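You operate a simulated robot arm through the tools that you are given. There is no shell and no other tool. Be economical: measure what you need, move in short steps, check, and stop when the job is done.

Carry out the task below with a simulated two-armed robot. There is one attempt and no reset: what you move stays moved.

TASK
Free the three white knobs, lift the cover onto the side shelf, then oil the gear.
Fine: use the red can and put it back. Set down upright: red can.

It is judged by the outcome, as a careful person would: the job done as asked, and still so three seconds after it is handed in. It fails if anything else is knocked over, pushed out of place, dropped, spilled or broken. A push-on lid holds only when it is set on centred and level and pressed home; a screw cap is set on level and turned clockwise until tight.

THE ROBOT
Two 7-joint arms with two-finger parallel grippers on one trunk, on a base that drives. Base frame: it is fixed to the floor where the robot stands at the start and does not move with it; the origin is under the middle of the robot, x ahead of it, y to its left, z up. Readings come in mm, rad, newtons and seconds.
The left shoulder is at the start at [70, 163, 1145], the right one opposite. With the tool pointing down near the work surface each hand reaches from about 360 to 860 mm from the robot's upright axis, wherever it stands, measured 20 degrees to its own side. Places, roughly: grey cover [750, 2000, 1000]; red can [1250, 2000, 750]; side shelf of the grey table [1100, 1900, 800]; steel disc [700, 2000, 900]. Payload 3.43 kg a hand.
The TCP of each hand is the grasp point between the finger pads, 34 mm short of the fingertips. In the tool frame z runs along the fingers and y along their closing line. Largest opening 128 mm; finger width 24, thickness 12; the body of the gripper, 48 by 130 mm, starts 96 mm behind the TCP.
Orientation is that of the tool frame in the base frame, as a unit quaternion [x, y, z, w]. With the fingers straight down and closing along the base's y, the tool's x points along the base's -x, its y along +y and its z along -z.

THE INTERFACE
- The arms move only by the tool jog_arm. It takes "left_moves", "right_moves" or both (then of equal length, played together; a hand with none holds still); each is a list of rows, each a list of 7 numbers: the turn, a rotation vector about the tool's x, y, z in rad, then the shift along the tool's x, y, z in mm, then the finger opening in mm, from 0 to 128. In form: [[wx, wy, wz, x, y, z, hand], ...]. A call has 1 to 12 rows; each row is the pose to reach, as a shift and turn from the pose commanded when the call began, along the tool's axes at that moment. Rows are played at 5 a second. More than 50 mm and 0.15 rad between two rows, or a gripper value outside its range, and nothing of the call is played. A pose out of reach is approached as far as the arm can. The call stops where the force on the tool passes 70 N (or 10 N more than at its start, if that is more) or the arm is blocked; 0.2 s more then pass. The fingers move at their own pace (about 153 mm/s each) and stop on an object; they squeeze with about 33 N. The grip force told is the motor's: it shows also when the fingers shut on nothing. Time passes only in rows, and 0.2 s behind the last, so rows that repeat a pose let the fingers close. The reply holds the time, the measured pose of the TCP, the force on the tool along the base axes, the opening and the grip force, in the units named above and with some noise, with the torque about the TCP (base axes, N m) and any sound that the robot's microphone picked up.
- Cameras (640 x 400 px; columns grow to the right, rows downward): "scene" is now at [142.4, 4, 1384.1]; the picture's right is [0.03, -1.00, 0.00], its down [-0.47, -0.02, -0.88] and it looks along [0.88, 0.03, -0.47] (base axes); focal length 268 px, centre (320, 200). "left" rides on the left gripper at [76, 11, -160] in its tool frame; the picture's right is [-0.15, 0.99, 0.00], its down [-0.88, -0.13, -0.46] and it looks along [-0.45, -0.07, 0.89] (tool axes); focal length 234 px, centre (320, 200). "right" rides on the right gripper at [76, -11, -160] in its tool frame; the picture's right is [0.15, 0.99, 0.00], its down [-0.88, 0.13, -0.46] and it looks along [-0.45, 0.07, 0.89] (tool axes); focal length 234 px, centre (320, 200). There is no depth. A picture from a camera that has moved, and an enlarged one, comes with that camera's place and axes in the base frame and with its lens.
- capture(camera): a new picture of that camera. It takes no simulated time.
- slide_trunk(by): slides the trunk up (or, below 0, down) by that many mm; the arms and the scene camera ride with it, the base frame stays. It gives what a move gives, with no picture.
- steer(legs): drives the robot by 1 to 6 legs, each [ahead, left, turn to the left] in mm, mm and rad, along the robot's own axes; the way and the turn of a leg run together, so that a leg with both is an arc; at most 1500 mm and 3.142 rad a leg. The arms and the cameras ride along, it lands a little off, and it stops where it bumps. It gives what a move gives.
- turn_head(pan, tilt): turns the head with the scene camera to pan (to the left, within 1.501 rad either way) and tilt (down, from -0.506 to 1.204), counted from straight ahead of the robot. It gives what a move gives.
- inspect(camera, box): a new picture of the part [left, top, right, bottom] of that camera's present view, enlarged. It takes no simulated time.
- sign_off(): hands the job in; it is judged then, once.

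Work in short steps. Places have to be worked out from the pictures, the camera data and where the tool is seen: move nearer, look again, correct. Check each grasp and each placing, and mend what went wrong. You have 135 turns and 114 pictures in all, those below and enlarged ones among them. Open the grippers and draw the arms clear of the work before you hand the job in, unless the task says otherwise; then end with one line.

The tools are called after "Call:" by a JSON object that holds its "op" and its "data". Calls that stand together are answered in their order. jog_arm: Moves the arms, as the interface text tells. Its arguments: {"type":"object","properties":{"left_moves":{"type":"array","items":{"type":"array","items":{"type":"number"}}},"right_moves":{"type":"array","items":{"type":"array","items":{"type":"number"}}}},"required":[]} The other tools are called the same way: slide_trunk (by) slides the trunk up or down; steer (legs) drives the base; turn_head (pan, tilt) turns the head that bears the scene camera; capture (camera) takes a picture; inspect (camera, box) takes an enlarged picture of a part of a camera's view; sign_off () hands the job in.

At the start:

```text
clock: 0.0
left_tool_pos: [475.5, 213.5, 1225.7]
left_tool_rot: [-0.001, 1.0, 0.0, 0.0]
left_force: [1.2, -0.5, 0.9]
left_ft_torque: [0.02, 0.0, -0.01]
left_grip_width: 128.0
left_finger_force: 0.0
right_tool_pos: [548.4, -245.1, 1231.2]
right_tool_rot: [0.0, 1.0, 0.0, -0.001]
right_force: [0.0, 0.0, 0.2]
right_ft_torque: [-0.01, -0.01, 0.0]
right_grip_width: 128.3
right_finger_force: 0.1
trunk travel left (down, up): [-625.0, 315.0]
robot x, y, heading: [3.6, -2.3, 0.003]
head pan, tilt: [0.031, 0.492]
```

scene: 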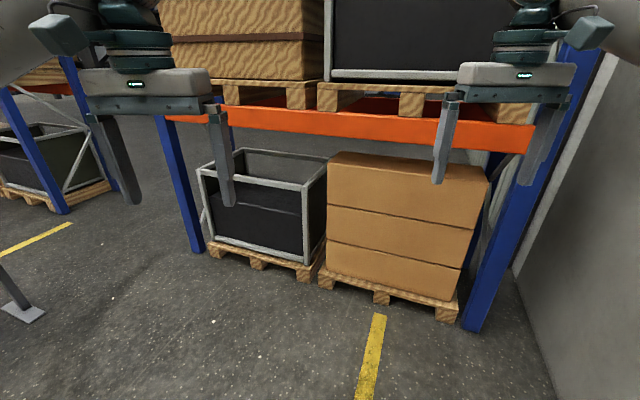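
right: 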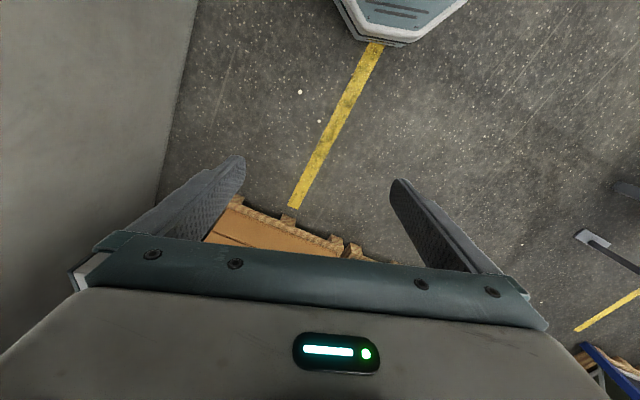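
left: 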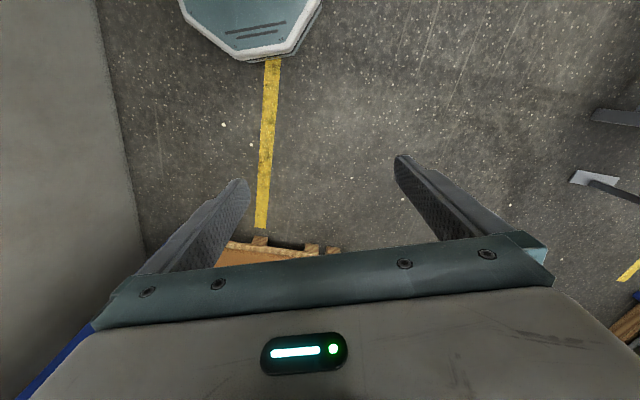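

The work lies to the left-ahead at about (750, 2000). I turn the head toward it before driving.

Call:
{"op": "turn_head", "data": {"pan": 1.2, "tilt": 0.35}}

```text
clock: 1.4
left_tool_pos: [476.1, 214.0, 1227.4]
left_tool_rot: [-0.001, 1.0, 0.0, 0.001]
left_force: [-0.3, 0.7, 0.9]
left_ft_torque: [0.01, -0.01, -0.02]
left_grip_width: 128.2
left_finger_force: 0.1
right_tool_pos: [549.4, -244.5, 1231.4]
right_tool_rot: [0.0, 1.0, 0.0, -0.001]
right_force: [0.4, 0.4, 1.0]
right_ft_torque: [-0.02, -0.02, 0.05]
right_grip_width: 127.8
right_finger_force: 0.1
trunk travel left (down, up): [-625.0, 315.0]
robot x, y, heading: [0.4, -1.5, 0.001]
head pan, tilt: [1.201, 0.351]
```

Look at the scene.

Call:
{"op": "capture", "data": {"camera": "scene"}}

```text
110 pictures are left
camera scene: at [85.1, 87.9, 1397.2], right [0.93, -0.36, 0.0], down [-0.12, -0.32, -0.94], along [0.34, 0.88, -0.34], focal length 268 px, centre (320, 200)
```

scene: 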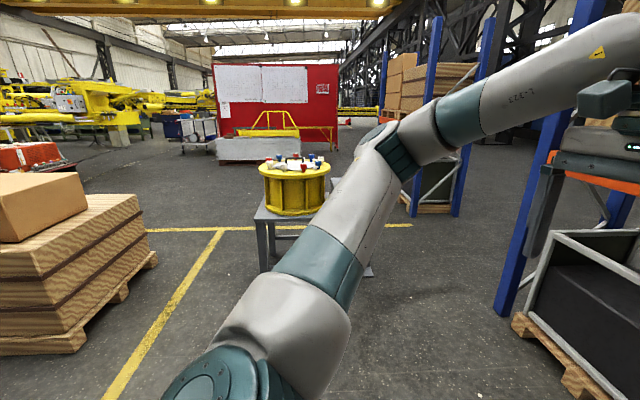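

The table with the yellow cased gear is ahead of that. I turn to face +y, then drive closer to look from about (850, 1000).

Call:
{"op": "steer", "data": {"legs": [[0, 0, 1.5708], [900, -850, 0]]}}

Call:
{"op": "turn_head", "data": {"pan": 0, "tilt": 0.5}}

Call:
{"op": "capture", "data": {"camera": "scene"}}

```text
clock: 11.4
left_tool_pos: [623.0, 1379.8, 1226.7]
left_tool_rot: [0.71, -0.704, 0.001, 0.0]
left_force: [0.2, 0.5, 0.9]
left_ft_torque: [0.0, 0.02, 0.0]
left_grip_width: 127.9
left_finger_force: 0.0
right_tool_pos: [1080.8, 1457.4, 1231.3]
right_tool_rot: [0.71, -0.704, 0.0, 0.001]
right_force: [-0.3, -0.5, -0.3]
right_ft_torque: [0.01, -0.01, -0.03]
right_grip_width: 127.8
right_finger_force: 0.0
trunk travel left (down, up): [-625.0, 315.0]
robot x, y, heading: [839.4, 905.5, 1.58]
head pan, tilt: [1.201, 0.351]
```

```text
clock: 12.8
left_tool_pos: [623.8, 1378.7, 1225.8]
left_tool_rot: [0.71, -0.704, 0.0, 0.0]
left_force: [0.8, -0.6, 0.1]
left_ft_torque: [-0.01, 0.01, 0.0]
left_grip_width: 127.7
left_finger_force: 0.0
right_tool_pos: [1079.8, 1457.9, 1231.7]
right_tool_rot: [0.71, -0.704, 0.0, 0.0]
right_force: [-0.3, 0.7, -0.7]
right_ft_torque: [-0.03, -0.04, 0.02]
right_grip_width: 128.3
right_finger_force: 0.1
trunk travel left (down, up): [-625.0, 315.0]
robot x, y, heading: [838.8, 906.6, 1.581]
head pan, tilt: [0.0, 0.499]
```

```text
109 pictures are left
camera scene: at [839.9, 1047.6, 1383.5], right [1.0, 0.01, 0.0], down [0.0, -0.48, -0.88], along [-0.01, 0.88, -0.48], focal length 268 px, centre (320, 200)
```

scene: 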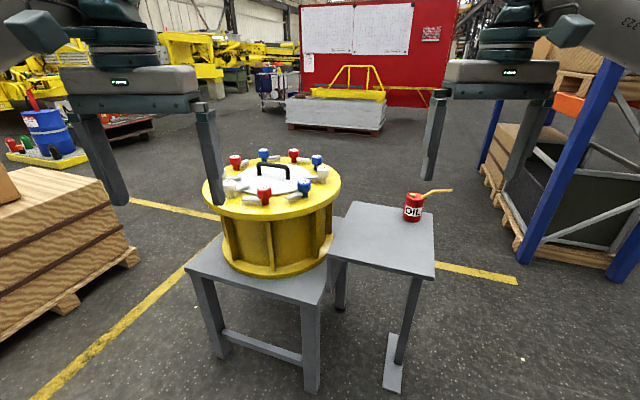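

Clear view. Enlarge the gear casing and the shelf.

Call:
{"op": "inspect", "data": {"camera": "scene", "box": [190, 130, 350, 230]}}

Call:
{"op": "inspect", "data": {"camera": "scene", "box": [320, 160, 480, 260]}}

```text
4.00 times, centred on (270, 180) of scene
camera zoom: at [839.9, 1047.6, 1383.5], right [1.0, 0.01, 0.0], down [0.0, -0.48, -0.88], along [-0.01, 0.88, -0.48], focal length 1073 px, centre (520, 280)
```

zoom: 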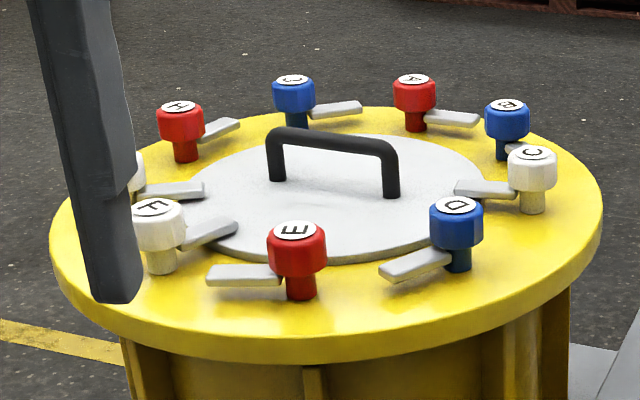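

```text
4.00 times, centred on (400, 210) of scene
camera zoom: at [839.9, 1047.6, 1383.5], right [1.0, 0.01, 0.0], down [0.0, -0.48, -0.88], along [-0.01, 0.88, -0.48], focal length 1073 px, centre (0, 160)
```

zoom: 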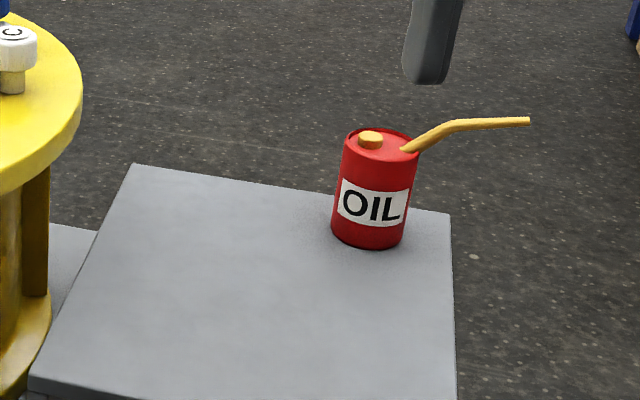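

White knobs C, F and a third (G, hidden behind my left gripper) have their clamp levers over the cover; all freed ones (red/blue) are swung ~90° counter‑clockwise from inward. I drive nearer, to about (660, 1320), hands stay high above the knobs.

Call:
{"op": "steer", "data": {"legs": [[410, 180, 0]]}}

Call:
{"op": "turn_head", "data": {"pan": 0, "tilt": 0.65}}

Call:
{"op": "capture", "data": {"camera": "scene"}}

Call:
{"op": "capture", "data": {"camera": "left"}}

Call:
{"op": "capture", "data": {"camera": "right"}}

```text
clock: 15.6
left_tool_pos: [435.1, 1785.9, 1227.3]
left_tool_rot: [0.712, -0.702, -0.001, -0.001]
left_force: [-0.6, 0.7, -0.5]
left_ft_torque: [0.04, -0.03, -0.01]
left_grip_width: 128.0
left_finger_force: 0.0
right_tool_pos: [891.8, 1866.5, 1231.1]
right_tool_rot: [0.712, -0.702, 0.001, 0.0]
right_force: [-0.1, 0.0, -0.7]
right_ft_torque: [0.02, 0.04, -0.01]
right_grip_width: 127.6
right_finger_force: 0.1
trunk travel left (down, up): [-625.0, 315.0]
robot x, y, heading: [653.9, 1312.3, 1.59]
head pan, tilt: [0.0, 0.499]
```

```text
clock: 16.2
left_tool_pos: [434.6, 1785.7, 1225.8]
left_tool_rot: [0.713, -0.702, 0.0, 0.0]
left_force: [0.1, -0.7, -0.1]
left_ft_torque: [0.0, -0.01, 0.03]
left_grip_width: 128.0
left_finger_force: 0.1
right_tool_pos: [892.0, 1867.2, 1232.3]
right_tool_rot: [0.713, -0.702, 0.0, 0.0]
right_force: [1.3, 0.4, 0.0]
right_ft_torque: [-0.03, 0.0, 0.0]
right_grip_width: 127.9
right_finger_force: 0.1
trunk travel left (down, up): [-625.0, 315.0]
robot x, y, heading: [656.4, 1314.4, 1.586]
head pan, tilt: [0.0, 0.649]
```

```text
106 pictures are left
camera scene: at [654.6, 1451.9, 1370.1], right [1.0, 0.01, 0.0], down [0.01, -0.6, -0.8], along [-0.01, 0.8, -0.6], focal length 268 px, centre (320, 200)
```

scene: 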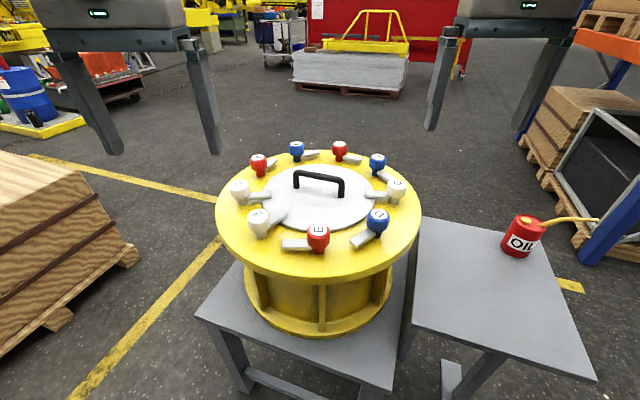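

```text
105 pictures are left
camera left: at [425.4, 1712.1, 1386.6], right [-0.99, 0.13, 0.0], down [0.12, 0.88, 0.46], along [0.06, 0.45, -0.89], focal length 234 px, centre (320, 200)
```

left: 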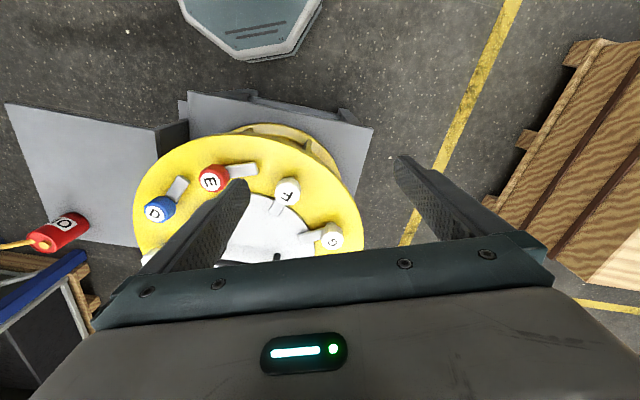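

```text
104 pictures are left
camera right: at [906.6, 1790.3, 1389.0], right [-0.99, -0.16, 0.0], down [-0.14, 0.88, 0.46], along [-0.07, 0.45, -0.89], focal length 234 px, centre (320, 200)
```

right: 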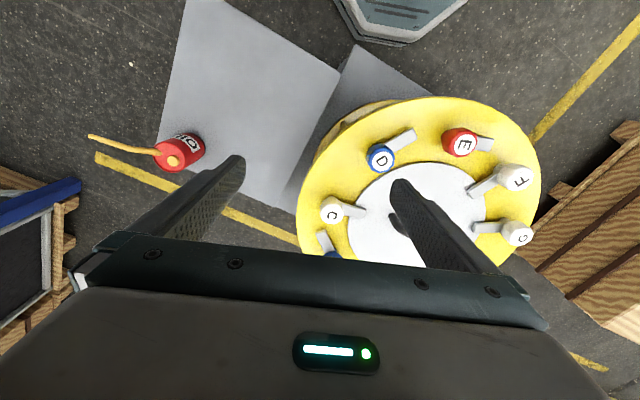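

Triangulating: knob tops at z≈990; F ≈ (513,1899), G ≈ (443,2014), C ≈ (846,2012). I move the left hand above F, turned so the fingers straddle its lever direction, and look.

Call:
{"op": "jog_arm", "data": {"left_moves": [[0, 0, 0.13, -19, -13, 20, 128], [0, 0, 0.26, -38, -27, 40, 128], [0, 0, 0.39, -56, -40, 60, 110], [0, 0, 0.52, -75, -54, 80, 90], [0, 0, 0.65, -94, -67, 100, 80], [0, 0, 0.785, -112, -80, 116, 80], [0, 0, 0.785, -112, -80, 116, 80]]}}

Call:
{"op": "capture", "data": {"camera": "left"}}

Call:
{"op": "inspect", "data": {"camera": "scene", "box": [200, 120, 440, 270]}}

```text
clock: 17.9
left_tool_pos: [514.2, 1899.4, 1111.4]
left_tool_rot: [-0.39, 0.921, 0.001, 0.002]
left_force: [0.8, -0.4, -0.3]
left_ft_torque: [0.01, -0.05, -0.03]
left_grip_width: 79.9
left_finger_force: 0.1
right_tool_pos: [892.0, 1866.1, 1232.4]
right_tool_rot: [0.713, -0.702, 0.0, 0.0]
right_force: [-0.1, -0.7, 1.3]
right_ft_torque: [0.0, -0.01, 0.01]
right_grip_width: 128.3
right_finger_force: 0.1
trunk travel left (down, up): [-625.0, 315.0]
robot x, y, heading: [656.9, 1308.7, 1.587]
head pan, tilt: [0.0, 0.649]
```

```text
103 pictures are left
camera left: at [453.1, 1854.4, 1270.7], right [-0.61, 0.79, 0.0], down [0.71, 0.54, 0.46], along [0.36, 0.28, -0.89], focal length 234 px, centre (320, 200)
```

left: 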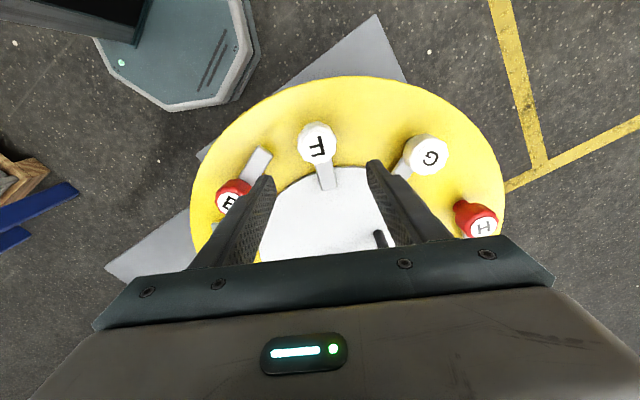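

```text
2.67 times, centred on (320, 195) of scene
camera zoom: at [654.4, 1450.9, 1370.2], right [1.0, 0.01, 0.0], down [0.01, -0.6, -0.8], along [-0.01, 0.8, -0.6], focal length 715 px, centre (320, 213)
```

zoom: 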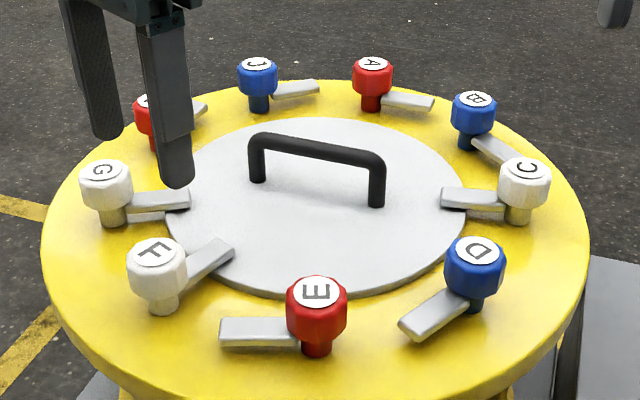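

F's top refined to about (511.5, 1896, 996). I descend with tips just over its lever and close.

Call:
{"op": "jog_arm", "data": {"left_moves": [[0, 0, 0, 4, 0, 40, 80], [0, 0, 0, 4, 0, 80, 80], [0, 0, 0, 4, 0, 100, 80], [0, 0, 0, 4, 0, 114, 80], [0, 0, 0, 4, 0, 114, 30], [0, 0, 0, 4, 0, 114, 30], [0, 0, 0, 4, 0, 114, 30]]}}

Call:
{"op": "inspect", "data": {"camera": "scene", "box": [200, 120, 440, 270]}}

```text
clock: 19.4
left_tool_pos: [513.5, 1894.9, 997.0]
left_tool_rot: [-0.39, 0.921, 0.0, 0.0]
left_force: [12.2, -17.6, -14.1]
left_ft_torque: [1.11, -0.62, 0.08]
left_grip_width: 47.4
left_finger_force: 44.8
right_tool_pos: [894.7, 1864.8, 1231.0]
right_tool_rot: [0.712, -0.702, -0.001, 0.0]
right_force: [1.0, -0.1, -0.8]
right_ft_torque: [0.0, -0.03, -0.04]
right_grip_width: 128.1
right_finger_force: 0.1
trunk travel left (down, up): [-625.0, 315.0]
robot x, y, heading: [654.5, 1311.3, 1.586]
head pan, tilt: [0.0, 0.649]
```

```text
2.67 times, centred on (320, 195) of scene
camera zoom: at [656.6, 1449.8, 1370.1], right [1.0, 0.01, 0.0], down [0.01, -0.6, -0.8], along [-0.01, 0.8, -0.6], focal length 715 px, centre (320, 213)
```

zoom: 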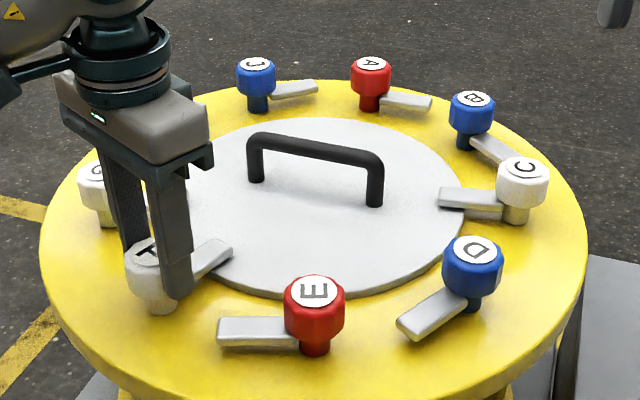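

Gripped (47.4 mm), a little sideways load so I ease 3 mm along the closing line and start turning counter‑clockwise.

Call:
{"op": "jog_arm", "data": {"left_moves": [[0, 0, 0, 0, -3, 0, 30], [0, 0, -0.14, 0, -3, 0, 30], [0, 0, -0.28, 0, -3, 0, 30], [0, 0, -0.42, 0, -3, 0, 30]]}}

Call:
{"op": "inspect", "data": {"camera": "scene", "box": [200, 120, 440, 270]}}

```text
clock: 20.4
left_tool_pos: [512.3, 1895.8, 996.0]
left_tool_rot: [-0.575, 0.818, 0.0, 0.0]
left_force: [4.1, -3.7, -13.5]
left_ft_torque: [-1.2, -0.57, -0.01]
left_grip_width: 47.2
left_finger_force: 45.3
right_tool_pos: [892.6, 1868.0, 1231.4]
right_tool_rot: [0.712, -0.702, 0.0, -0.001]
right_force: [-0.6, -0.2, 0.1]
right_ft_torque: [0.01, 0.02, -0.01]
right_grip_width: 128.2
right_finger_force: 0.0
trunk travel left (down, up): [-625.0, 315.0]
robot x, y, heading: [654.8, 1313.1, 1.585]
head pan, tilt: [0.0, 0.649]
```

```text
2.67 times, centred on (320, 195) of scene
camera zoom: at [654.9, 1452.6, 1370.0], right [1.0, 0.01, 0.0], down [0.01, -0.61, -0.8], along [-0.01, 0.8, -0.61], focal length 715 px, centre (320, 213)
```

zoom: 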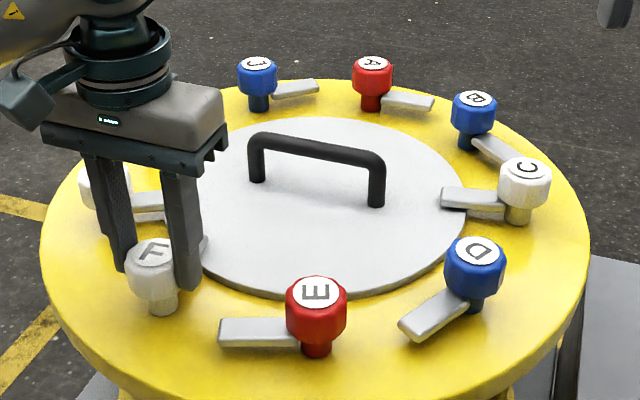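

The knob and lever turn freely. Continue another 1.15 rad.

Call:
{"op": "jog_arm", "data": {"left_moves": [[0, 0, -0.14, 0, 0, 0, 30], [0, 0, -0.28, 0, 0, 0, 30], [0, 0, -0.42, 0, 0, 0, 30], [0, 0, -0.56, 0, 0, 0, 30], [0, 0, -0.7, 0, 0, 0, 30], [0, 0, -0.84, 0, 0, 0, 30], [0, 0, -0.98, 0, 0, 0, 30], [0, 0, -1.1, 0, 0, 0, 30], [0, 0, -1.18, 0, 0, 0, 30]]}}

Call:
{"op": "inspect", "data": {"camera": "scene", "box": [200, 120, 440, 270]}}

```text
clock: 22.4
left_tool_pos: [510.2, 1893.0, 996.8]
left_tool_rot: [0.933, -0.36, 0.001, -0.001]
left_force: [-17.3, -3.0, -5.6]
left_ft_torque: [0.0, 0.7, -0.17]
left_grip_width: 47.1
left_finger_force: 45.3
right_tool_pos: [889.8, 1865.5, 1231.6]
right_tool_rot: [0.713, -0.701, 0.001, -0.001]
right_force: [0.4, -0.1, 0.4]
right_ft_torque: [0.01, -0.04, 0.01]
right_grip_width: 128.0
right_finger_force: 0.0
trunk travel left (down, up): [-625.0, 315.0]
robot x, y, heading: [652.1, 1313.2, 1.588]
head pan, tilt: [0.0, 0.649]
```

```text
2.67 times, centred on (320, 195) of scene
camera zoom: at [651.9, 1451.6, 1370.1], right [1.0, 0.02, 0.0], down [0.01, -0.6, -0.8], along [-0.01, 0.8, -0.6], focal length 715 px, centre (320, 213)
```

zoom: 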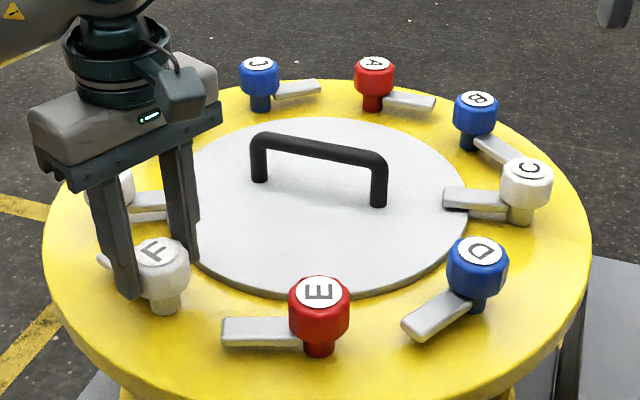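

F's lever is swung clear. I release, lift and move over toward G while unwinding the wrist.

Call:
{"op": "jog_arm", "data": {"left_moves": [[0, 0, 0, 0, 0, 0, 80], [0, 0, 0, 0, 0, -10, 80], [0, 0, 0, 0, 0, -55, 80], [0, 0, 0.1, 0, 0, -100, 80], [0, 0, 0.25, -17, -5, -105, 80], [0, 0, 0.4, -34, -10, -105, 80], [0, 0, 0.55, -51, -15, -105, 80], [0, 0, 0.7, -68, -20, -105, 80], [0, 0, 0.85, -85, -25, -105, 80], [0, 0, 1.0, -102, -30, -105, 80], [0, 0, 1.15, -118, -35, -105, 80], [0, 0, 1.3, -133, -39, -105, 80]]}}

Call:
{"op": "jog_arm", "data": {"left_moves": [[0, 0, 0.14, 0, 0, 0, 80], [0, 0, 0.28, 0, 0, 0, 80], [0, 0, 0.42, 0, 0, 0, 80], [0, 0, 0.56, 0, 0, 0, 80], [0, 0, 0.7, 0, 0, 0, 80], [0, 0, 0.84, 0, 0, 0, 80], [0, 0, 0.98, 0, 0, 0, 80], [0, 0, 1.09, 0, 0, 0, 80], [0, 0, 1.09, 0, 0, 0, 80]]}}

Call:
{"op": "capture", "data": {"camera": "left"}}

Call:
{"op": "inspect", "data": {"camera": "scene", "box": [200, 120, 440, 270]}}

```text
clock: 25.1
left_tool_pos: [441.3, 2013.6, 1101.8]
left_tool_rot: [-0.522, 0.853, 0.001, 0.0]
left_force: [-0.8, -0.2, -0.2]
left_ft_torque: [0.01, 0.03, 0.0]
left_grip_width: 80.2
left_finger_force: 0.0
right_tool_pos: [893.5, 1866.0, 1231.7]
right_tool_rot: [0.711, -0.703, -0.001, 0.0]
right_force: [0.5, -0.1, 0.3]
right_ft_torque: [-0.02, 0.0, 0.01]
right_grip_width: 128.0
right_finger_force: 0.0
trunk travel left (down, up): [-625.0, 315.0]
robot x, y, heading: [658.1, 1309.5, 1.585]
head pan, tilt: [0.0, 0.649]
```

```text
clock: 27.1
left_tool_pos: [552.8, 1772.3, 1085.7]
left_tool_rot: [-0.007, 1.0, 0.001, 0.0]
left_force: [0.4, -0.6, 0.5]
left_ft_torque: [0.03, 0.01, 0.0]
left_grip_width: 80.1
left_finger_force: 0.0
left hand out of reach, approached as far as the arm can: row 2, 3, 4, 5, 6, 7, 8, 9
right_tool_pos: [892.8, 1866.1, 1232.4]
right_tool_rot: [0.713, -0.702, 0.0, 0.0]
right_force: [0.0, 0.0, -0.3]
right_ft_torque: [0.01, 0.02, -0.02]
right_grip_width: 127.8
right_finger_force: 0.0
trunk travel left (down, up): [-625.0, 315.0]
robot x, y, heading: [655.9, 1314.5, 1.584]
head pan, tilt: [0.0, 0.649]
```

```text
98 pictures are left
camera left: at [477.2, 1784.2, 1244.1], right [0.13, 0.99, 0.0], down [0.88, -0.12, 0.46], along [0.45, -0.06, -0.89], focal length 234 px, centre (320, 200)
```

left: 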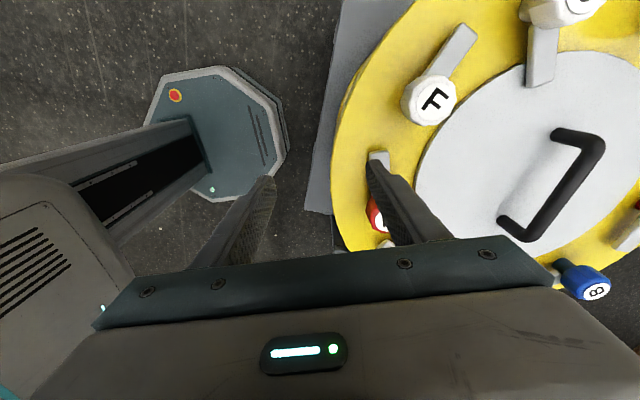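

```text
2.67 times, centred on (320, 195) of scene
camera zoom: at [654.6, 1451.9, 1370.1], right [1.0, 0.01, 0.0], down [0.01, -0.6, -0.8], along [-0.01, 0.8, -0.6], focal length 715 px, centre (320, 213)
```

zoom: 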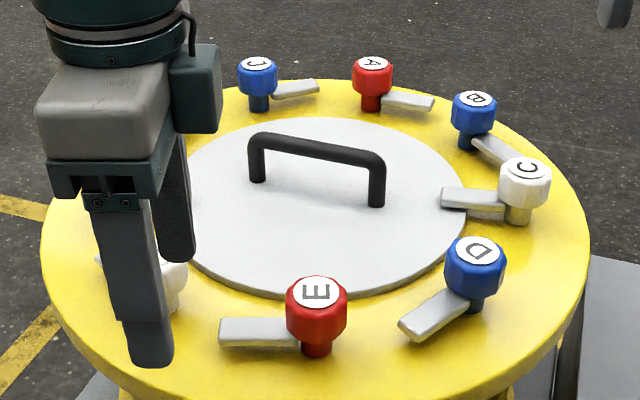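

At that reach the wrist orientation isn't possible, and the hand swung back harmlessly (high). I raise the hand and drive the base left and slightly ahead so G comes closer.

Call:
{"op": "jog_arm", "data": {"left_moves": [[0, 0, -0.1, 0, 0, -30, 80], [0, 0, -0.24, 0, 0, -60, 80], [0, 0, -0.38, 0, 0, -60, 80], [0, 0, -0.52, 0, 0, -60, 80]]}}

Call:
{"op": "steer", "data": {"legs": [[60, 160, 0]]}}

```text
clock: 28.1
left_tool_pos: [556.2, 1770.1, 1147.2]
left_tool_rot: [-0.264, 0.964, 0.0, 0.001]
left_force: [1.2, 0.2, 0.1]
left_ft_torque: [0.0, -0.01, 0.01]
left_grip_width: 79.9
left_finger_force: 0.0
right_tool_pos: [892.6, 1865.6, 1231.5]
right_tool_rot: [0.712, -0.702, 0.0, 0.001]
right_force: [0.3, -0.6, 0.4]
right_ft_torque: [-0.03, -0.01, 0.03]
right_grip_width: 128.0
right_finger_force: 0.0
trunk travel left (down, up): [-625.0, 315.0]
robot x, y, heading: [658.3, 1313.9, 1.585]
head pan, tilt: [0.0, 0.649]
```

```text
clock: 29.5
left_tool_pos: [394.0, 1826.8, 1146.1]
left_tool_rot: [-0.263, 0.965, 0.0, 0.0]
left_force: [0.1, -0.4, 0.2]
left_ft_torque: [0.0, 0.06, 0.02]
left_grip_width: 80.1
left_finger_force: 0.0
right_tool_pos: [730.4, 1923.8, 1230.9]
right_tool_rot: [0.712, -0.702, 0.0, 0.0]
right_force: [-0.5, 0.0, -0.8]
right_ft_torque: [0.03, -0.01, 0.0]
right_grip_width: 128.1
right_finger_force: 0.1
trunk travel left (down, up): [-625.0, 315.0]
robot x, y, heading: [491.6, 1373.4, 1.588]
head pan, tilt: [0.0, 0.649]
```

Wrist is now at a good angle (closing line at 120°). Move over G at z 1105 and look.

Call:
{"op": "jog_arm", "data": {"left_moves": [[0, 0, 0, -27, 27, 0, 80], [0, 0, 0, -54, 54, 0, 80], [0, 0, 0, -81, 81, 10, 80], [0, 0, 0, -108, 108, 25, 80], [0, 0, 0, -133, 137, 41, 80], [0, 0, 0, -133, 137, 41, 80]]}}

Call:
{"op": "capture", "data": {"camera": "left"}}

Call:
{"op": "capture", "data": {"camera": "scene"}}

```text
clock: 30.9
left_tool_pos: [436.5, 2002.6, 1108.7]
left_tool_rot: [-0.263, 0.965, 0.002, 0.001]
left_force: [0.4, 0.8, 0.1]
left_ft_torque: [0.02, 0.02, 0.0]
left_grip_width: 80.1
left_finger_force: 0.1
left hand out of reach, approached as far as the arm can: row 5, 6
right_tool_pos: [730.5, 1923.1, 1233.9]
right_tool_rot: [0.712, -0.703, 0.001, 0.0]
right_force: [0.3, -0.6, -0.4]
right_ft_torque: [-0.01, -0.01, 0.05]
right_grip_width: 128.1
right_finger_force: 0.1
trunk travel left (down, up): [-625.0, 315.0]
robot x, y, heading: [491.2, 1368.1, 1.583]
head pan, tilt: [0.0, 0.649]
```

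```text
96 pictures are left
camera left: at [365.4, 1976.2, 1268.9], right [-0.38, 0.93, 0.0], down [0.82, 0.33, 0.46], along [0.42, 0.17, -0.89], focal length 234 px, centre (320, 200)
```

left: 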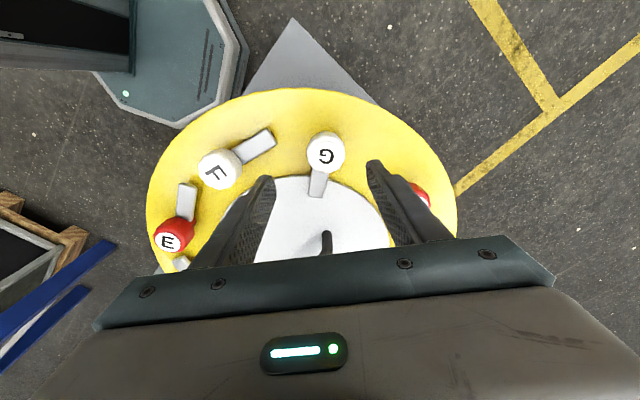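

```text
95 pictures are left
camera scene: at [492.0, 1508.0, 1370.2], right [1.0, 0.01, 0.0], down [0.01, -0.6, -0.8], along [-0.01, 0.8, -0.6], focal length 268 px, centre (320, 200)
```

scene: 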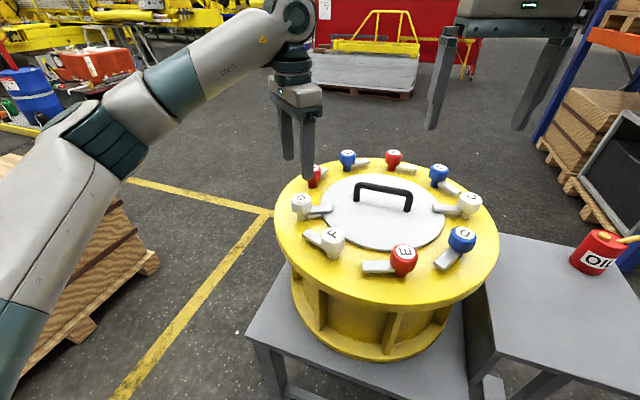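

G's top ≈ (437, 2010); I'm just at the reach limit. Creep the base 40 mm ahead, then recenter.

Call:
{"op": "steer", "data": {"legs": [[40, 0, 0]]}}

```text
clock: 31.8
left_tool_pos: [437.8, 2040.8, 1110.8]
left_tool_rot: [-0.263, 0.965, 0.002, 0.001]
left_force: [-0.5, -0.5, -0.1]
left_ft_torque: [0.05, -0.02, -0.03]
left_grip_width: 79.9
left_finger_force: 0.1
right_tool_pos: [729.3, 1960.0, 1233.8]
right_tool_rot: [0.712, -0.702, -0.002, -0.001]
right_force: [1.1, -0.1, 0.1]
right_ft_torque: [0.03, 0.01, 0.0]
right_grip_width: 127.9
right_finger_force: 0.1
trunk travel left (down, up): [-625.0, 315.0]
robot x, y, heading: [492.4, 1407.2, 1.584]
head pan, tilt: [0.0, 0.649]
```

Recenter over G, then check before descending.

Call:
{"op": "jog_arm", "data": {"left_moves": [[0, 0, 0, 10, -16, 0, 80], [0, 0, 0, 19, -32, 0, 80], [0, 0, 0, 19, -32, 0, 80]]}}

```text
clock: 32.6
left_tool_pos: [436.3, 2006.0, 1108.8]
left_tool_rot: [-0.262, 0.965, 0.0, 0.002]
left_force: [-0.2, 0.5, -0.6]
left_ft_torque: [-0.01, -0.01, 0.03]
left_grip_width: 79.9
left_finger_force: 0.1
right_tool_pos: [729.3, 1964.0, 1231.6]
right_tool_rot: [0.712, -0.702, 0.0, 0.001]
right_force: [-0.1, -0.3, 0.5]
right_ft_torque: [-0.02, 0.04, 0.01]
right_grip_width: 127.8
right_finger_force: 0.0
trunk travel left (down, up): [-625.0, 315.0]
robot x, y, heading: [490.8, 1407.7, 1.582]
head pan, tilt: [0.0, 0.649]
```

Descend and grip G.

Call:
{"op": "jog_arm", "data": {"left_moves": [[0, 0, 0, -2.5, 3, 40, 80], [0, 0, 0, -2.5, 3, 80, 80], [0, 0, 0, -2.5, 3, 100, 80], [0, 0, 0, -2.5, 3, 112, 80], [0, 0, 0, -2.5, 3, 112, 30], [0, 0, 0, -2.5, 3, 112, 30], [0, 0, 0, -2.5, 3, 112, 30]]}}

Call:
{"op": "inspect", "data": {"camera": "scene", "box": [260, 120, 500, 270]}}

```text
clock: 34.2
left_tool_pos: [436.2, 2011.1, 997.5]
left_tool_rot: [-0.263, 0.965, 0.001, 0.0]
left_force: [-2.3, 8.2, -1.1]
left_ft_torque: [0.36, -0.42, 0.15]
left_grip_width: 47.4
left_finger_force: 44.9
right_tool_pos: [730.1, 1961.4, 1232.4]
right_tool_rot: [0.712, -0.702, 0.0, 0.0]
right_force: [0.2, -1.0, -0.1]
right_ft_torque: [0.02, 0.0, -0.02]
right_grip_width: 127.8
right_finger_force: 0.0
trunk travel left (down, up): [-625.0, 315.0]
robot x, y, heading: [490.8, 1411.5, 1.587]
head pan, tilt: [0.0, 0.649]
```

```text
2.67 times, centred on (380, 195) of scene
camera zoom: at [491.4, 1549.4, 1369.9], right [1.0, 0.01, 0.0], down [0.01, -0.61, -0.8], along [-0.01, 0.8, -0.61], focal length 715 px, centre (160, 213)
```

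zoom: 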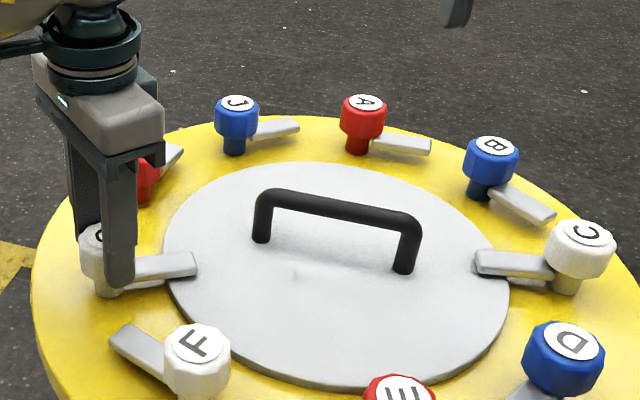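

Good grip. Turn G 1.6 rad counter‑clockwise.

Call:
{"op": "jog_arm", "data": {"left_moves": [[0, 0, -0.14, 0, 1, 0, 30], [0, 0, -0.28, 0, 1, 0, 30], [0, 0, -0.42, 0, 1, 0, 30], [0, 0, -0.56, 0, 1, 0, 30], [0, 0, -0.7, 0, 1, 0, 30], [0, 0, -0.84, 0, 1, 0, 30], [0, 0, -0.98, 0, 1, 0, 30], [0, 0, -1.12, 0, 1, 0, 30], [0, 0, -1.26, 0, 1, 0, 30], [0, 0, -1.4, 0, 1, 0, 30], [0, 0, -1.52, 0, 1, 0, 30], [0, 0, -1.6, 0, 1, 0, 30]]}}

Call:
{"op": "inspect", "data": {"camera": "scene", "box": [260, 120, 500, 270]}}

```text
clock: 36.8
left_tool_pos: [440.3, 2010.3, 996.7]
left_tool_rot: [0.876, -0.482, 0.001, -0.001]
left_force: [21.1, -8.9, -20.3]
left_ft_torque: [-0.12, -0.45, 0.03]
left_grip_width: 47.3
left_finger_force: 45.4
right_tool_pos: [733.8, 1962.1, 1230.5]
right_tool_rot: [0.712, -0.702, -0.002, 0.001]
right_force: [0.1, -0.1, 0.2]
right_ft_torque: [0.0, 0.01, 0.01]
right_grip_width: 128.2
right_finger_force: 0.1
trunk travel left (down, up): [-625.0, 315.0]
robot x, y, heading: [493.4, 1408.7, 1.586]
head pan, tilt: [0.0, 0.649]
```

```text
2.67 times, centred on (380, 195) of scene
camera zoom: at [495.2, 1548.6, 1370.0], right [1.0, 0.01, 0.0], down [0.01, -0.61, -0.8], along [-0.01, 0.8, -0.61], focal length 715 px, centre (160, 213)
```

zoom: 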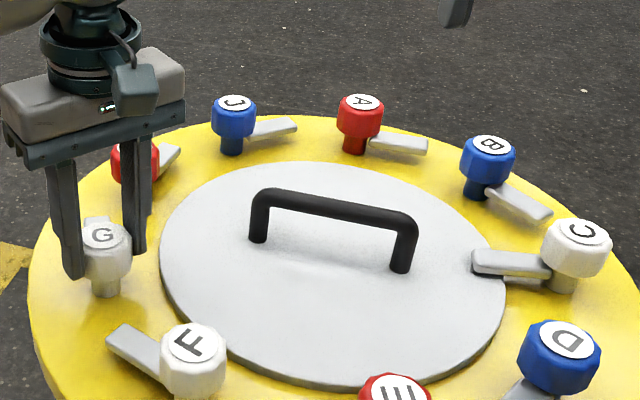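

G is freed. Release, lift, retract the left hand, and shift the base right for C with the right hand.

Call:
{"op": "jog_arm", "data": {"left_moves": [[0, 0, 0, 0, 0, 0, 80], [0, 0, 0, 0, 0, -10, 80], [0, 0, 0, 0, 0, -55, 80], [0, 0, 0, 0, 0, -100, 80], [0, 0, 0, 0, 0, -150, 80], [0, 0, 0, 30, 20, -190, 80], [0, 0, 0, 70, 45, -210, 80], [0, 0, 0, 110, 70, -220, 80], [0, 0, 0, 140, 90, -220, 80]]}}

Call:
{"op": "steer", "data": {"legs": [[-40, 0, 0], [0, -280, 0]]}}

Call:
{"op": "capture", "data": {"camera": "scene"}}

Call:
{"op": "capture", "data": {"camera": "right"}}

```text
refused: row 6 steps farther than a row can; nothing moved
```

```text
clock: 39.2
left_tool_pos: [718.4, 1974.7, 996.0]
left_tool_rot: [0.875, -0.485, 0.001, -0.001]
left_force: [-0.3, 0.4, -0.1]
left_ft_torque: [-0.04, 0.0, 0.0]
left_grip_width: 29.9
left_finger_force: 0.1
right_tool_pos: [1013.2, 1925.5, 1232.2]
right_tool_rot: [0.712, -0.702, 0.0, 0.0]
right_force: [0.3, -0.1, 0.8]
right_ft_torque: [-0.05, 0.0, 0.0]
right_grip_width: 128.3
right_finger_force: 0.1
trunk travel left (down, up): [-625.0, 315.0]
robot x, y, heading: [774.6, 1371.1, 1.581]
head pan, tilt: [0.0, 0.649]
```

```text
92 pictures are left
camera scene: at [773.2, 1511.4, 1370.1], right [1.0, 0.01, 0.0], down [0.01, -0.6, -0.8], along [-0.01, 0.8, -0.6], focal length 268 px, centre (320, 200)
```

scene: 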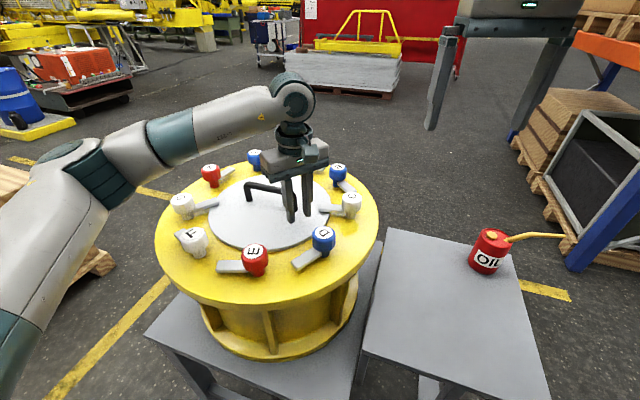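

```text
91 pictures are left
camera right: at [1026.4, 1848.7, 1389.4], right [-0.99, -0.16, 0.0], down [-0.14, 0.88, 0.46], along [-0.07, 0.45, -0.89], focal length 234 px, centre (320, 200)
```

right: 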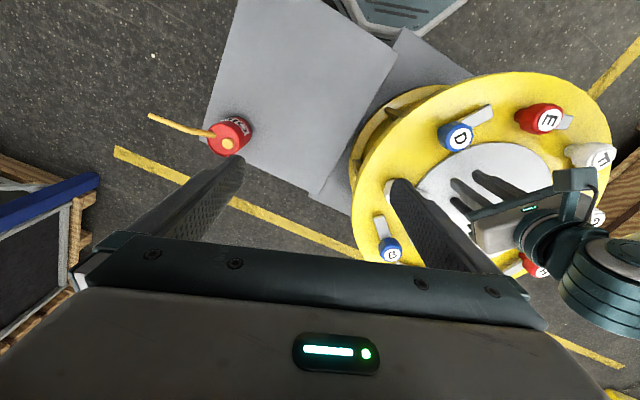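

My lift call was refused (step too long) and the base drove with the hand still on G – I must check what that did before any further motion.

Call:
{"op": "inspect", "data": {"camera": "scene", "box": [140, 120, 400, 283]}}

Call:
{"op": "capture", "data": {"camera": "left"}}

```text
2.45 times, centred on (270, 202) of scene
camera zoom: at [773.2, 1511.4, 1370.1], right [1.0, 0.01, 0.0], down [0.01, -0.6, -0.8], along [-0.01, 0.8, -0.6], focal length 658 px, centre (443, 196)
```

zoom: 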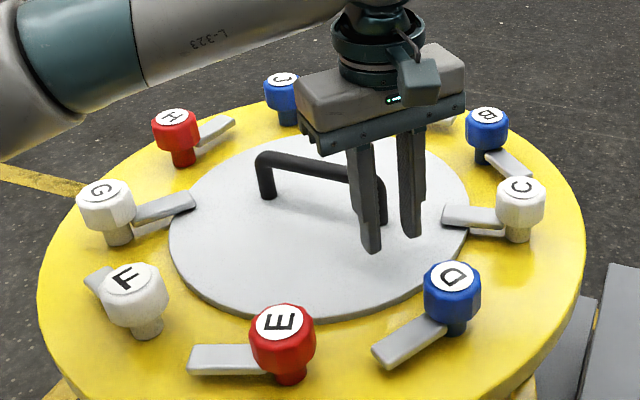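

```text
89 pictures are left
camera left: at [749.7, 1905.6, 1156.5], right [-0.92, -0.4, 0.0], down [-0.36, 0.82, 0.46], along [-0.18, 0.42, -0.89], focal length 234 px, centre (320, 200)
```

left: 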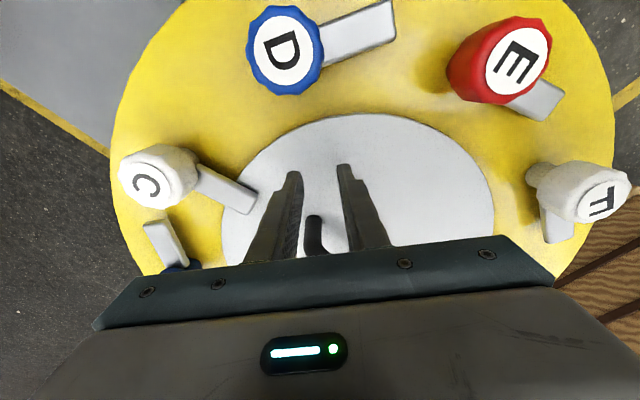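

Only damage: G's knob was turned back over the cover (still intact); I'll redo it. First lift the left hand straight up and retract it, fingers unchanged.

Call:
{"op": "jog_arm", "data": {"left_moves": [[0, 0, 0, 0, 0, -40, 30], [0, 0, 0, 0, 0, -80, 30], [0, 0, 0, 0, 0, -120, 30], [0, 0, 0, 0, 0, -160, 30], [0, 0, 0, 0, 0, -200, 30], [0, 0, 0, 20, 30, -220, 30], [0, 0, 0, 50, 60, -220, 50], [0, 0, 0, 80, 90, -220, 80], [0, 0, 0, 110, 120, -220, 80]]}}

```text
clock: 41.2
left_tool_pos: [674.3, 1815.6, 1216.8]
left_tool_rot: [0.875, -0.484, 0.0, -0.002]
left_force: [-0.4, -0.9, -0.7]
left_ft_torque: [0.02, 0.01, -0.01]
left_grip_width: 80.3
left_finger_force: 0.0
right_tool_pos: [1012.6, 1923.5, 1232.9]
right_tool_rot: [0.712, -0.702, -0.001, 0.0]
right_force: [0.2, -0.4, -0.5]
right_ft_torque: [0.05, -0.04, -0.05]
right_grip_width: 127.8
right_finger_force: 0.0
trunk travel left (down, up): [-625.0, 315.0]
robot x, y, heading: [773.0, 1373.2, 1.583]
head pan, tilt: [0.0, 0.649]
```

C's top from two views ≈ (843, 2021). Move the right hand above it, wrist turned cw 45°.

Call:
{"op": "jog_arm", "data": {"right_moves": [[0, 0, 0.13, -17, 28, 15, 128], [0, 0, 0.26, -34, 56, 30, 110], [0, 0, 0.39, -51, 84, 45, 90], [0, 0, 0.52, -68, 112, 65, 80], [0, 0, 0.65, -84, 140, 90, 80], [0, 0, 0.785, -100, 169, 125, 80], [0, 0, 0.785, -100, 169, 125, 80]]}}

Call:
{"op": "capture", "data": {"camera": "right"}}

```text
clock: 42.8
left_tool_pos: [674.4, 1816.6, 1216.6]
left_tool_rot: [0.875, -0.485, 0.001, -0.001]
left_force: [0.4, -0.3, -0.3]
left_ft_torque: [0.04, 0.03, -0.01]
left_grip_width: 79.8
left_finger_force: 0.1
right_tool_pos: [841.6, 2022.7, 1108.1]
right_tool_rot: [-0.388, 0.922, 0.001, -0.001]
right_force: [-0.2, 0.0, -0.5]
right_ft_torque: [0.03, 0.02, -0.03]
right_grip_width: 79.9
right_finger_force: 0.0
trunk travel left (down, up): [-625.0, 315.0]
robot x, y, heading: [778.2, 1375.5, 1.582]
head pan, tilt: [0.0, 0.649]
```

```text
88 pictures are left
camera right: at [799.0, 1959.6, 1265.0], right [-0.81, 0.59, 0.0], down [0.52, 0.72, 0.46], along [0.27, 0.37, -0.89], focal length 234 px, centre (320, 200)
```

right: 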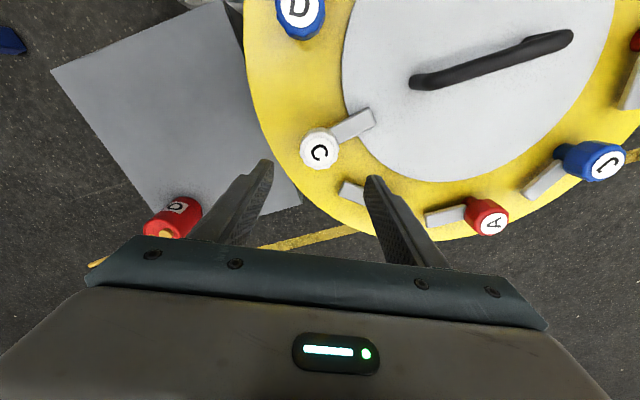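

Centred within ~3 mm. Descend and grip C.

Call:
{"op": "jog_arm", "data": {"right_moves": [[0, 0, 0, 1, -2.5, 40, 80], [0, 0, 0, 1, -2.5, 80, 80], [0, 0, 0, 1, -2.5, 100, 80], [0, 0, 0, 1, -2.5, 111, 80], [0, 0, 0, 1, -2.5, 111, 30], [0, 0, 0, 1, -2.5, 111, 30], [0, 0, 0, 1, -2.5, 111, 30]]}}

Call:
{"op": "inspect", "data": {"camera": "scene", "box": [140, 120, 400, 283]}}

```text
clock: 44.4
left_tool_pos: [674.0, 1817.4, 1216.1]
left_tool_rot: [0.875, -0.484, 0.0, -0.001]
left_force: [-0.8, 0.6, -0.3]
left_ft_torque: [-0.02, -0.03, 0.0]
left_grip_width: 80.0
left_finger_force: 0.1
right_tool_pos: [841.6, 2021.7, 996.7]
right_tool_rot: [-0.388, 0.922, 0.001, 0.0]
right_force: [-6.4, 7.3, -0.1]
right_ft_torque: [0.18, 0.73, -0.04]
right_grip_width: 46.9
right_finger_force: 44.5
trunk travel left (down, up): [-625.0, 315.0]
robot x, y, heading: [777.0, 1372.4, 1.581]
head pan, tilt: [0.0, 0.649]
```

```text
2.45 times, centred on (270, 202) of scene
camera zoom: at [772.3, 1512.6, 1370.0], right [1.0, 0.01, 0.0], down [0.01, -0.61, -0.8], along [-0.01, 0.8, -0.61], focal length 658 px, centre (443, 196)
```

zoom: 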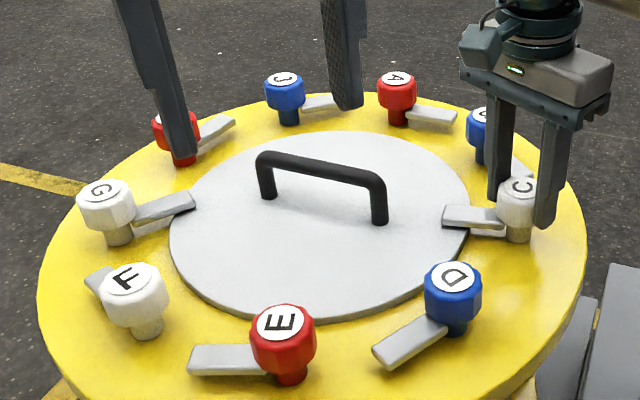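

Gripped C; turn 1.58 rad counter‑clockwise.

Call:
{"op": "jog_arm", "data": {"right_moves": [[0, 0, -0.14, 0, 1, 0, 30], [0, 0, -0.28, 0, 1, 0, 30], [0, 0, -0.42, 0, 1, 0, 30], [0, 0, -0.56, 0, 1, 0, 30], [0, 0, -0.7, 0, 1, 0, 30], [0, 0, -0.84, 0, 1, 0, 30], [0, 0, -0.98, 0, 1, 0, 30], [0, 0, -1.12, 0, 1, 0, 30], [0, 0, -1.26, 0, 1, 0, 30], [0, 0, -1.4, 0, 1, 0, 30], [0, 0, -1.5, 0, 1, 0, 30], [0, 0, -1.58, 0, 1, 0, 30]]}}

Call:
{"op": "inspect", "data": {"camera": "scene", "box": [140, 120, 400, 283]}}

```text
clock: 47.0
left_tool_pos: [676.1, 1816.7, 1215.2]
left_tool_rot: [0.874, -0.485, -0.001, -0.001]
left_force: [0.2, -0.6, 0.9]
left_ft_torque: [-0.01, 0.01, 0.04]
left_grip_width: 79.7
left_finger_force: 0.2
right_tool_pos: [843.1, 2022.0, 995.7]
right_tool_rot: [0.928, -0.373, 0.0, 0.0]
right_force: [4.0, -0.4, -1.9]
right_ft_torque: [-0.09, -0.17, -1.27]
right_grip_width: 46.8
right_finger_force: 44.9
trunk travel left (down, up): [-625.0, 315.0]
robot x, y, heading: [773.6, 1370.6, 1.576]
head pan, tilt: [0.0, 0.649]
```

```text
2.45 times, centred on (270, 202) of scene
camera zoom: at [773.7, 1511.4, 1370.1], right [1.0, 0.01, 0.0], down [0.01, -0.6, -0.8], along [-0.01, 0.8, -0.6], focal length 658 px, centre (443, 196)
```

zoom: 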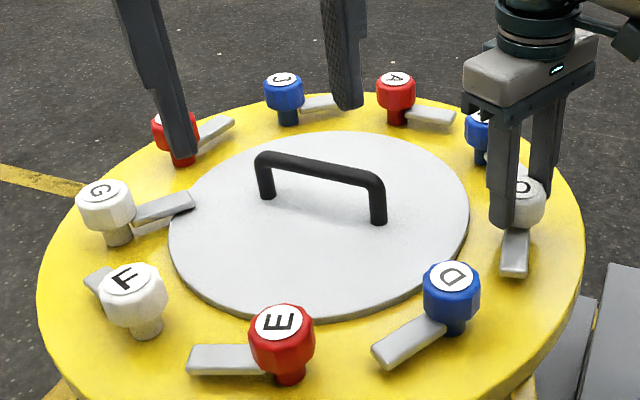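

C is free and at its stop. Release, lift, retract right hand.

Call:
{"op": "jog_arm", "data": {"right_moves": [[0, 0, 0, 0, 0, 0, 75], [0, 0, 0, 0, 0, -8, 75], [0, 0, 0, 0, 0, -45, 75], [0, 0, 0, 0, 0, -90, 75], [0, 0, 0, 0, 0, -135, 75], [0, 0, 0, 0, 0, -180, 75], [0, 0, 0, 35, -6, -205, 75], [0, 0, 0, 75, -12, -220, 75], [0, 0, 0, 120, -20, -225, 75], [0, 0, 0, 165, -28, -225, 75]]}}

Call:
{"op": "inspect", "data": {"camera": "scene", "box": [140, 120, 400, 283]}}

```text
clock: 49.2
left_tool_pos: [678.2, 1815.0, 1216.4]
left_tool_rot: [0.874, -0.485, -0.003, -0.002]
left_force: [0.1, 0.7, 1.2]
left_ft_torque: [0.01, 0.04, -0.01]
left_grip_width: 80.0
left_finger_force: 0.1
right_tool_pos: [982.6, 1926.1, 1220.4]
right_tool_rot: [0.928, -0.373, -0.002, -0.001]
right_force: [0.0, 0.5, -0.2]
right_ft_torque: [0.02, 0.02, -0.01]
right_grip_width: 74.9
right_finger_force: 0.1
trunk travel left (down, up): [-625.0, 315.0]
robot x, y, heading: [772.7, 1377.1, 1.581]
head pan, tilt: [0.0, 0.649]
```

```text
2.45 times, centred on (270, 202) of scene
camera zoom: at [775.8, 1509.7, 1370.3], right [1.0, 0.01, 0.0], down [0.01, -0.6, -0.8], along [-0.01, 0.8, -0.6], focal length 658 px, centre (443, 196)
```

zoom: 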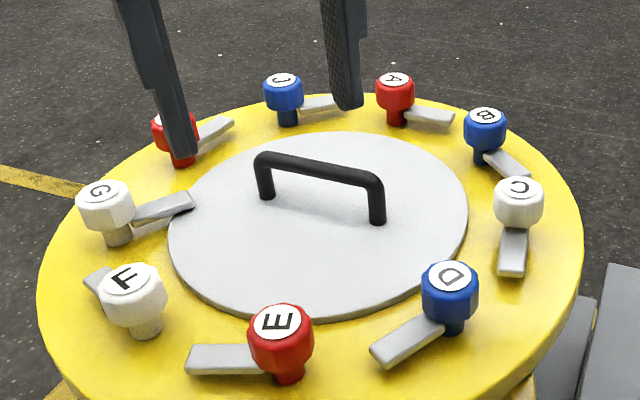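

C is done. Now redo G: unwind the left wrist here (high and clear), then drive back left.

Call:
{"op": "jog_arm", "data": {"left_moves": [[0, 0, 0.14, 0, 0, 0, 80], [0, 0, 0.28, 0, 0, 0, 80], [0, 0, 0.42, 0, 0, 0, 80], [0, 0, 0.56, 0, 0, 0, 80], [0, 0, 0.7, 0, 0, 0, 80], [0, 0, 0.84, 0, 0, 0, 80], [0, 0, 0.98, 0, 0, 0, 80], [0, 0, 1.12, 0, 0, 0, 80], [0, 0, 1.26, 0, 0, 0, 80], [0, 0, 1.4, 0, 0, 0, 80], [0, 0, 1.4, 0, 0, 0, 80]]}}

Call:
{"op": "steer", "data": {"legs": [[0, 285, 0], [33, 0, 0]]}}

```text
clock: 51.6
left_tool_pos: [673.9, 1816.1, 1216.7]
left_tool_rot: [-0.356, 0.935, 0.0, 0.001]
left_force: [-0.2, 0.0, -0.5]
left_ft_torque: [-0.03, -0.01, 0.02]
left_grip_width: 79.9
left_finger_force: 0.1
right_tool_pos: [981.6, 1927.3, 1221.0]
right_tool_rot: [0.928, -0.372, 0.0, 0.0]
right_force: [-0.1, 0.3, -0.4]
right_ft_torque: [-0.04, -0.04, 0.0]
right_grip_width: 75.0
right_finger_force: 0.1
trunk travel left (down, up): [-625.0, 315.0]
robot x, y, heading: [771.2, 1367.7, 1.583]
head pan, tilt: [0.0, 0.649]
```

```text
clock: 54.1
left_tool_pos: [392.2, 1841.7, 1218.1]
left_tool_rot: [-0.356, 0.935, 0.002, 0.001]
left_force: [0.1, -0.1, 0.6]
left_ft_torque: [0.04, 0.01, 0.0]
left_grip_width: 79.9
left_finger_force: 0.0
right_tool_pos: [699.2, 1952.4, 1222.7]
right_tool_rot: [0.928, -0.373, -0.001, -0.002]
right_force: [-1.0, -1.0, 0.2]
right_ft_torque: [0.02, 0.01, 0.01]
right_grip_width: 74.9
right_finger_force: 0.2
trunk travel left (down, up): [-625.0, 315.0]
robot x, y, heading: [490.7, 1400.8, 1.585]
head pan, tilt: [0.0, 0.649]
```

Move over G (438, 2011).

Call:
{"op": "jog_arm", "data": {"left_moves": [[0, 0, 0, -25, 16, 18, 80], [0, 0, 0, -50, 32, 36, 80], [0, 0, 0, -75, 48, 54, 80], [0, 0, 0, -100, 64, 72, 80], [0, 0, 0, -124, 80, 92, 80], [0, 0, 0, -147, 96, 110, 80], [0, 0, 0, -147, 96, 110, 80]]}}

Call:
{"op": "capture", "data": {"camera": "left"}}

```text
clock: 55.7
left_tool_pos: [438.8, 2014.3, 1106.9]
left_tool_rot: [-0.356, 0.935, 0.001, 0.001]
left_force: [0.2, -0.5, 0.0]
left_ft_torque: [0.04, -0.01, -0.02]
left_grip_width: 80.2
left_finger_force: 0.1
right_tool_pos: [697.2, 1955.9, 1220.6]
right_tool_rot: [0.927, -0.375, 0.0, -0.003]
right_force: [0.2, -0.2, 0.6]
right_ft_torque: [0.0, -0.03, 0.01]
right_grip_width: 75.0
right_finger_force: 0.1
trunk travel left (down, up): [-625.0, 315.0]
robot x, y, heading: [488.5, 1400.8, 1.586]
head pan, tilt: [0.0, 0.649]
```

```text
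84 pictures are left
camera left: at [374.2, 1974.5, 1267.0], right [-0.55, 0.84, 0.0], down [0.74, 0.49, 0.46], along [0.38, 0.25, -0.89], focal length 234 px, centre (320, 200)
```

left: 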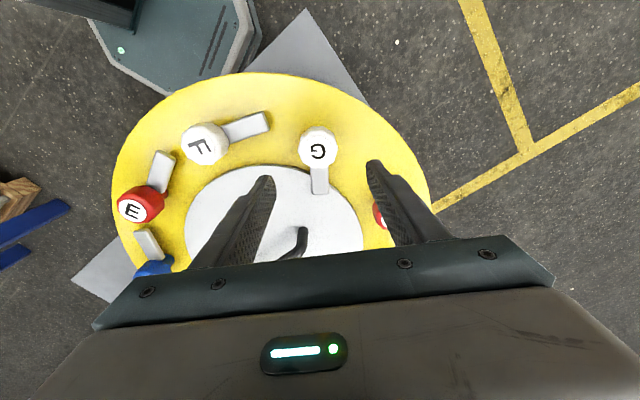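

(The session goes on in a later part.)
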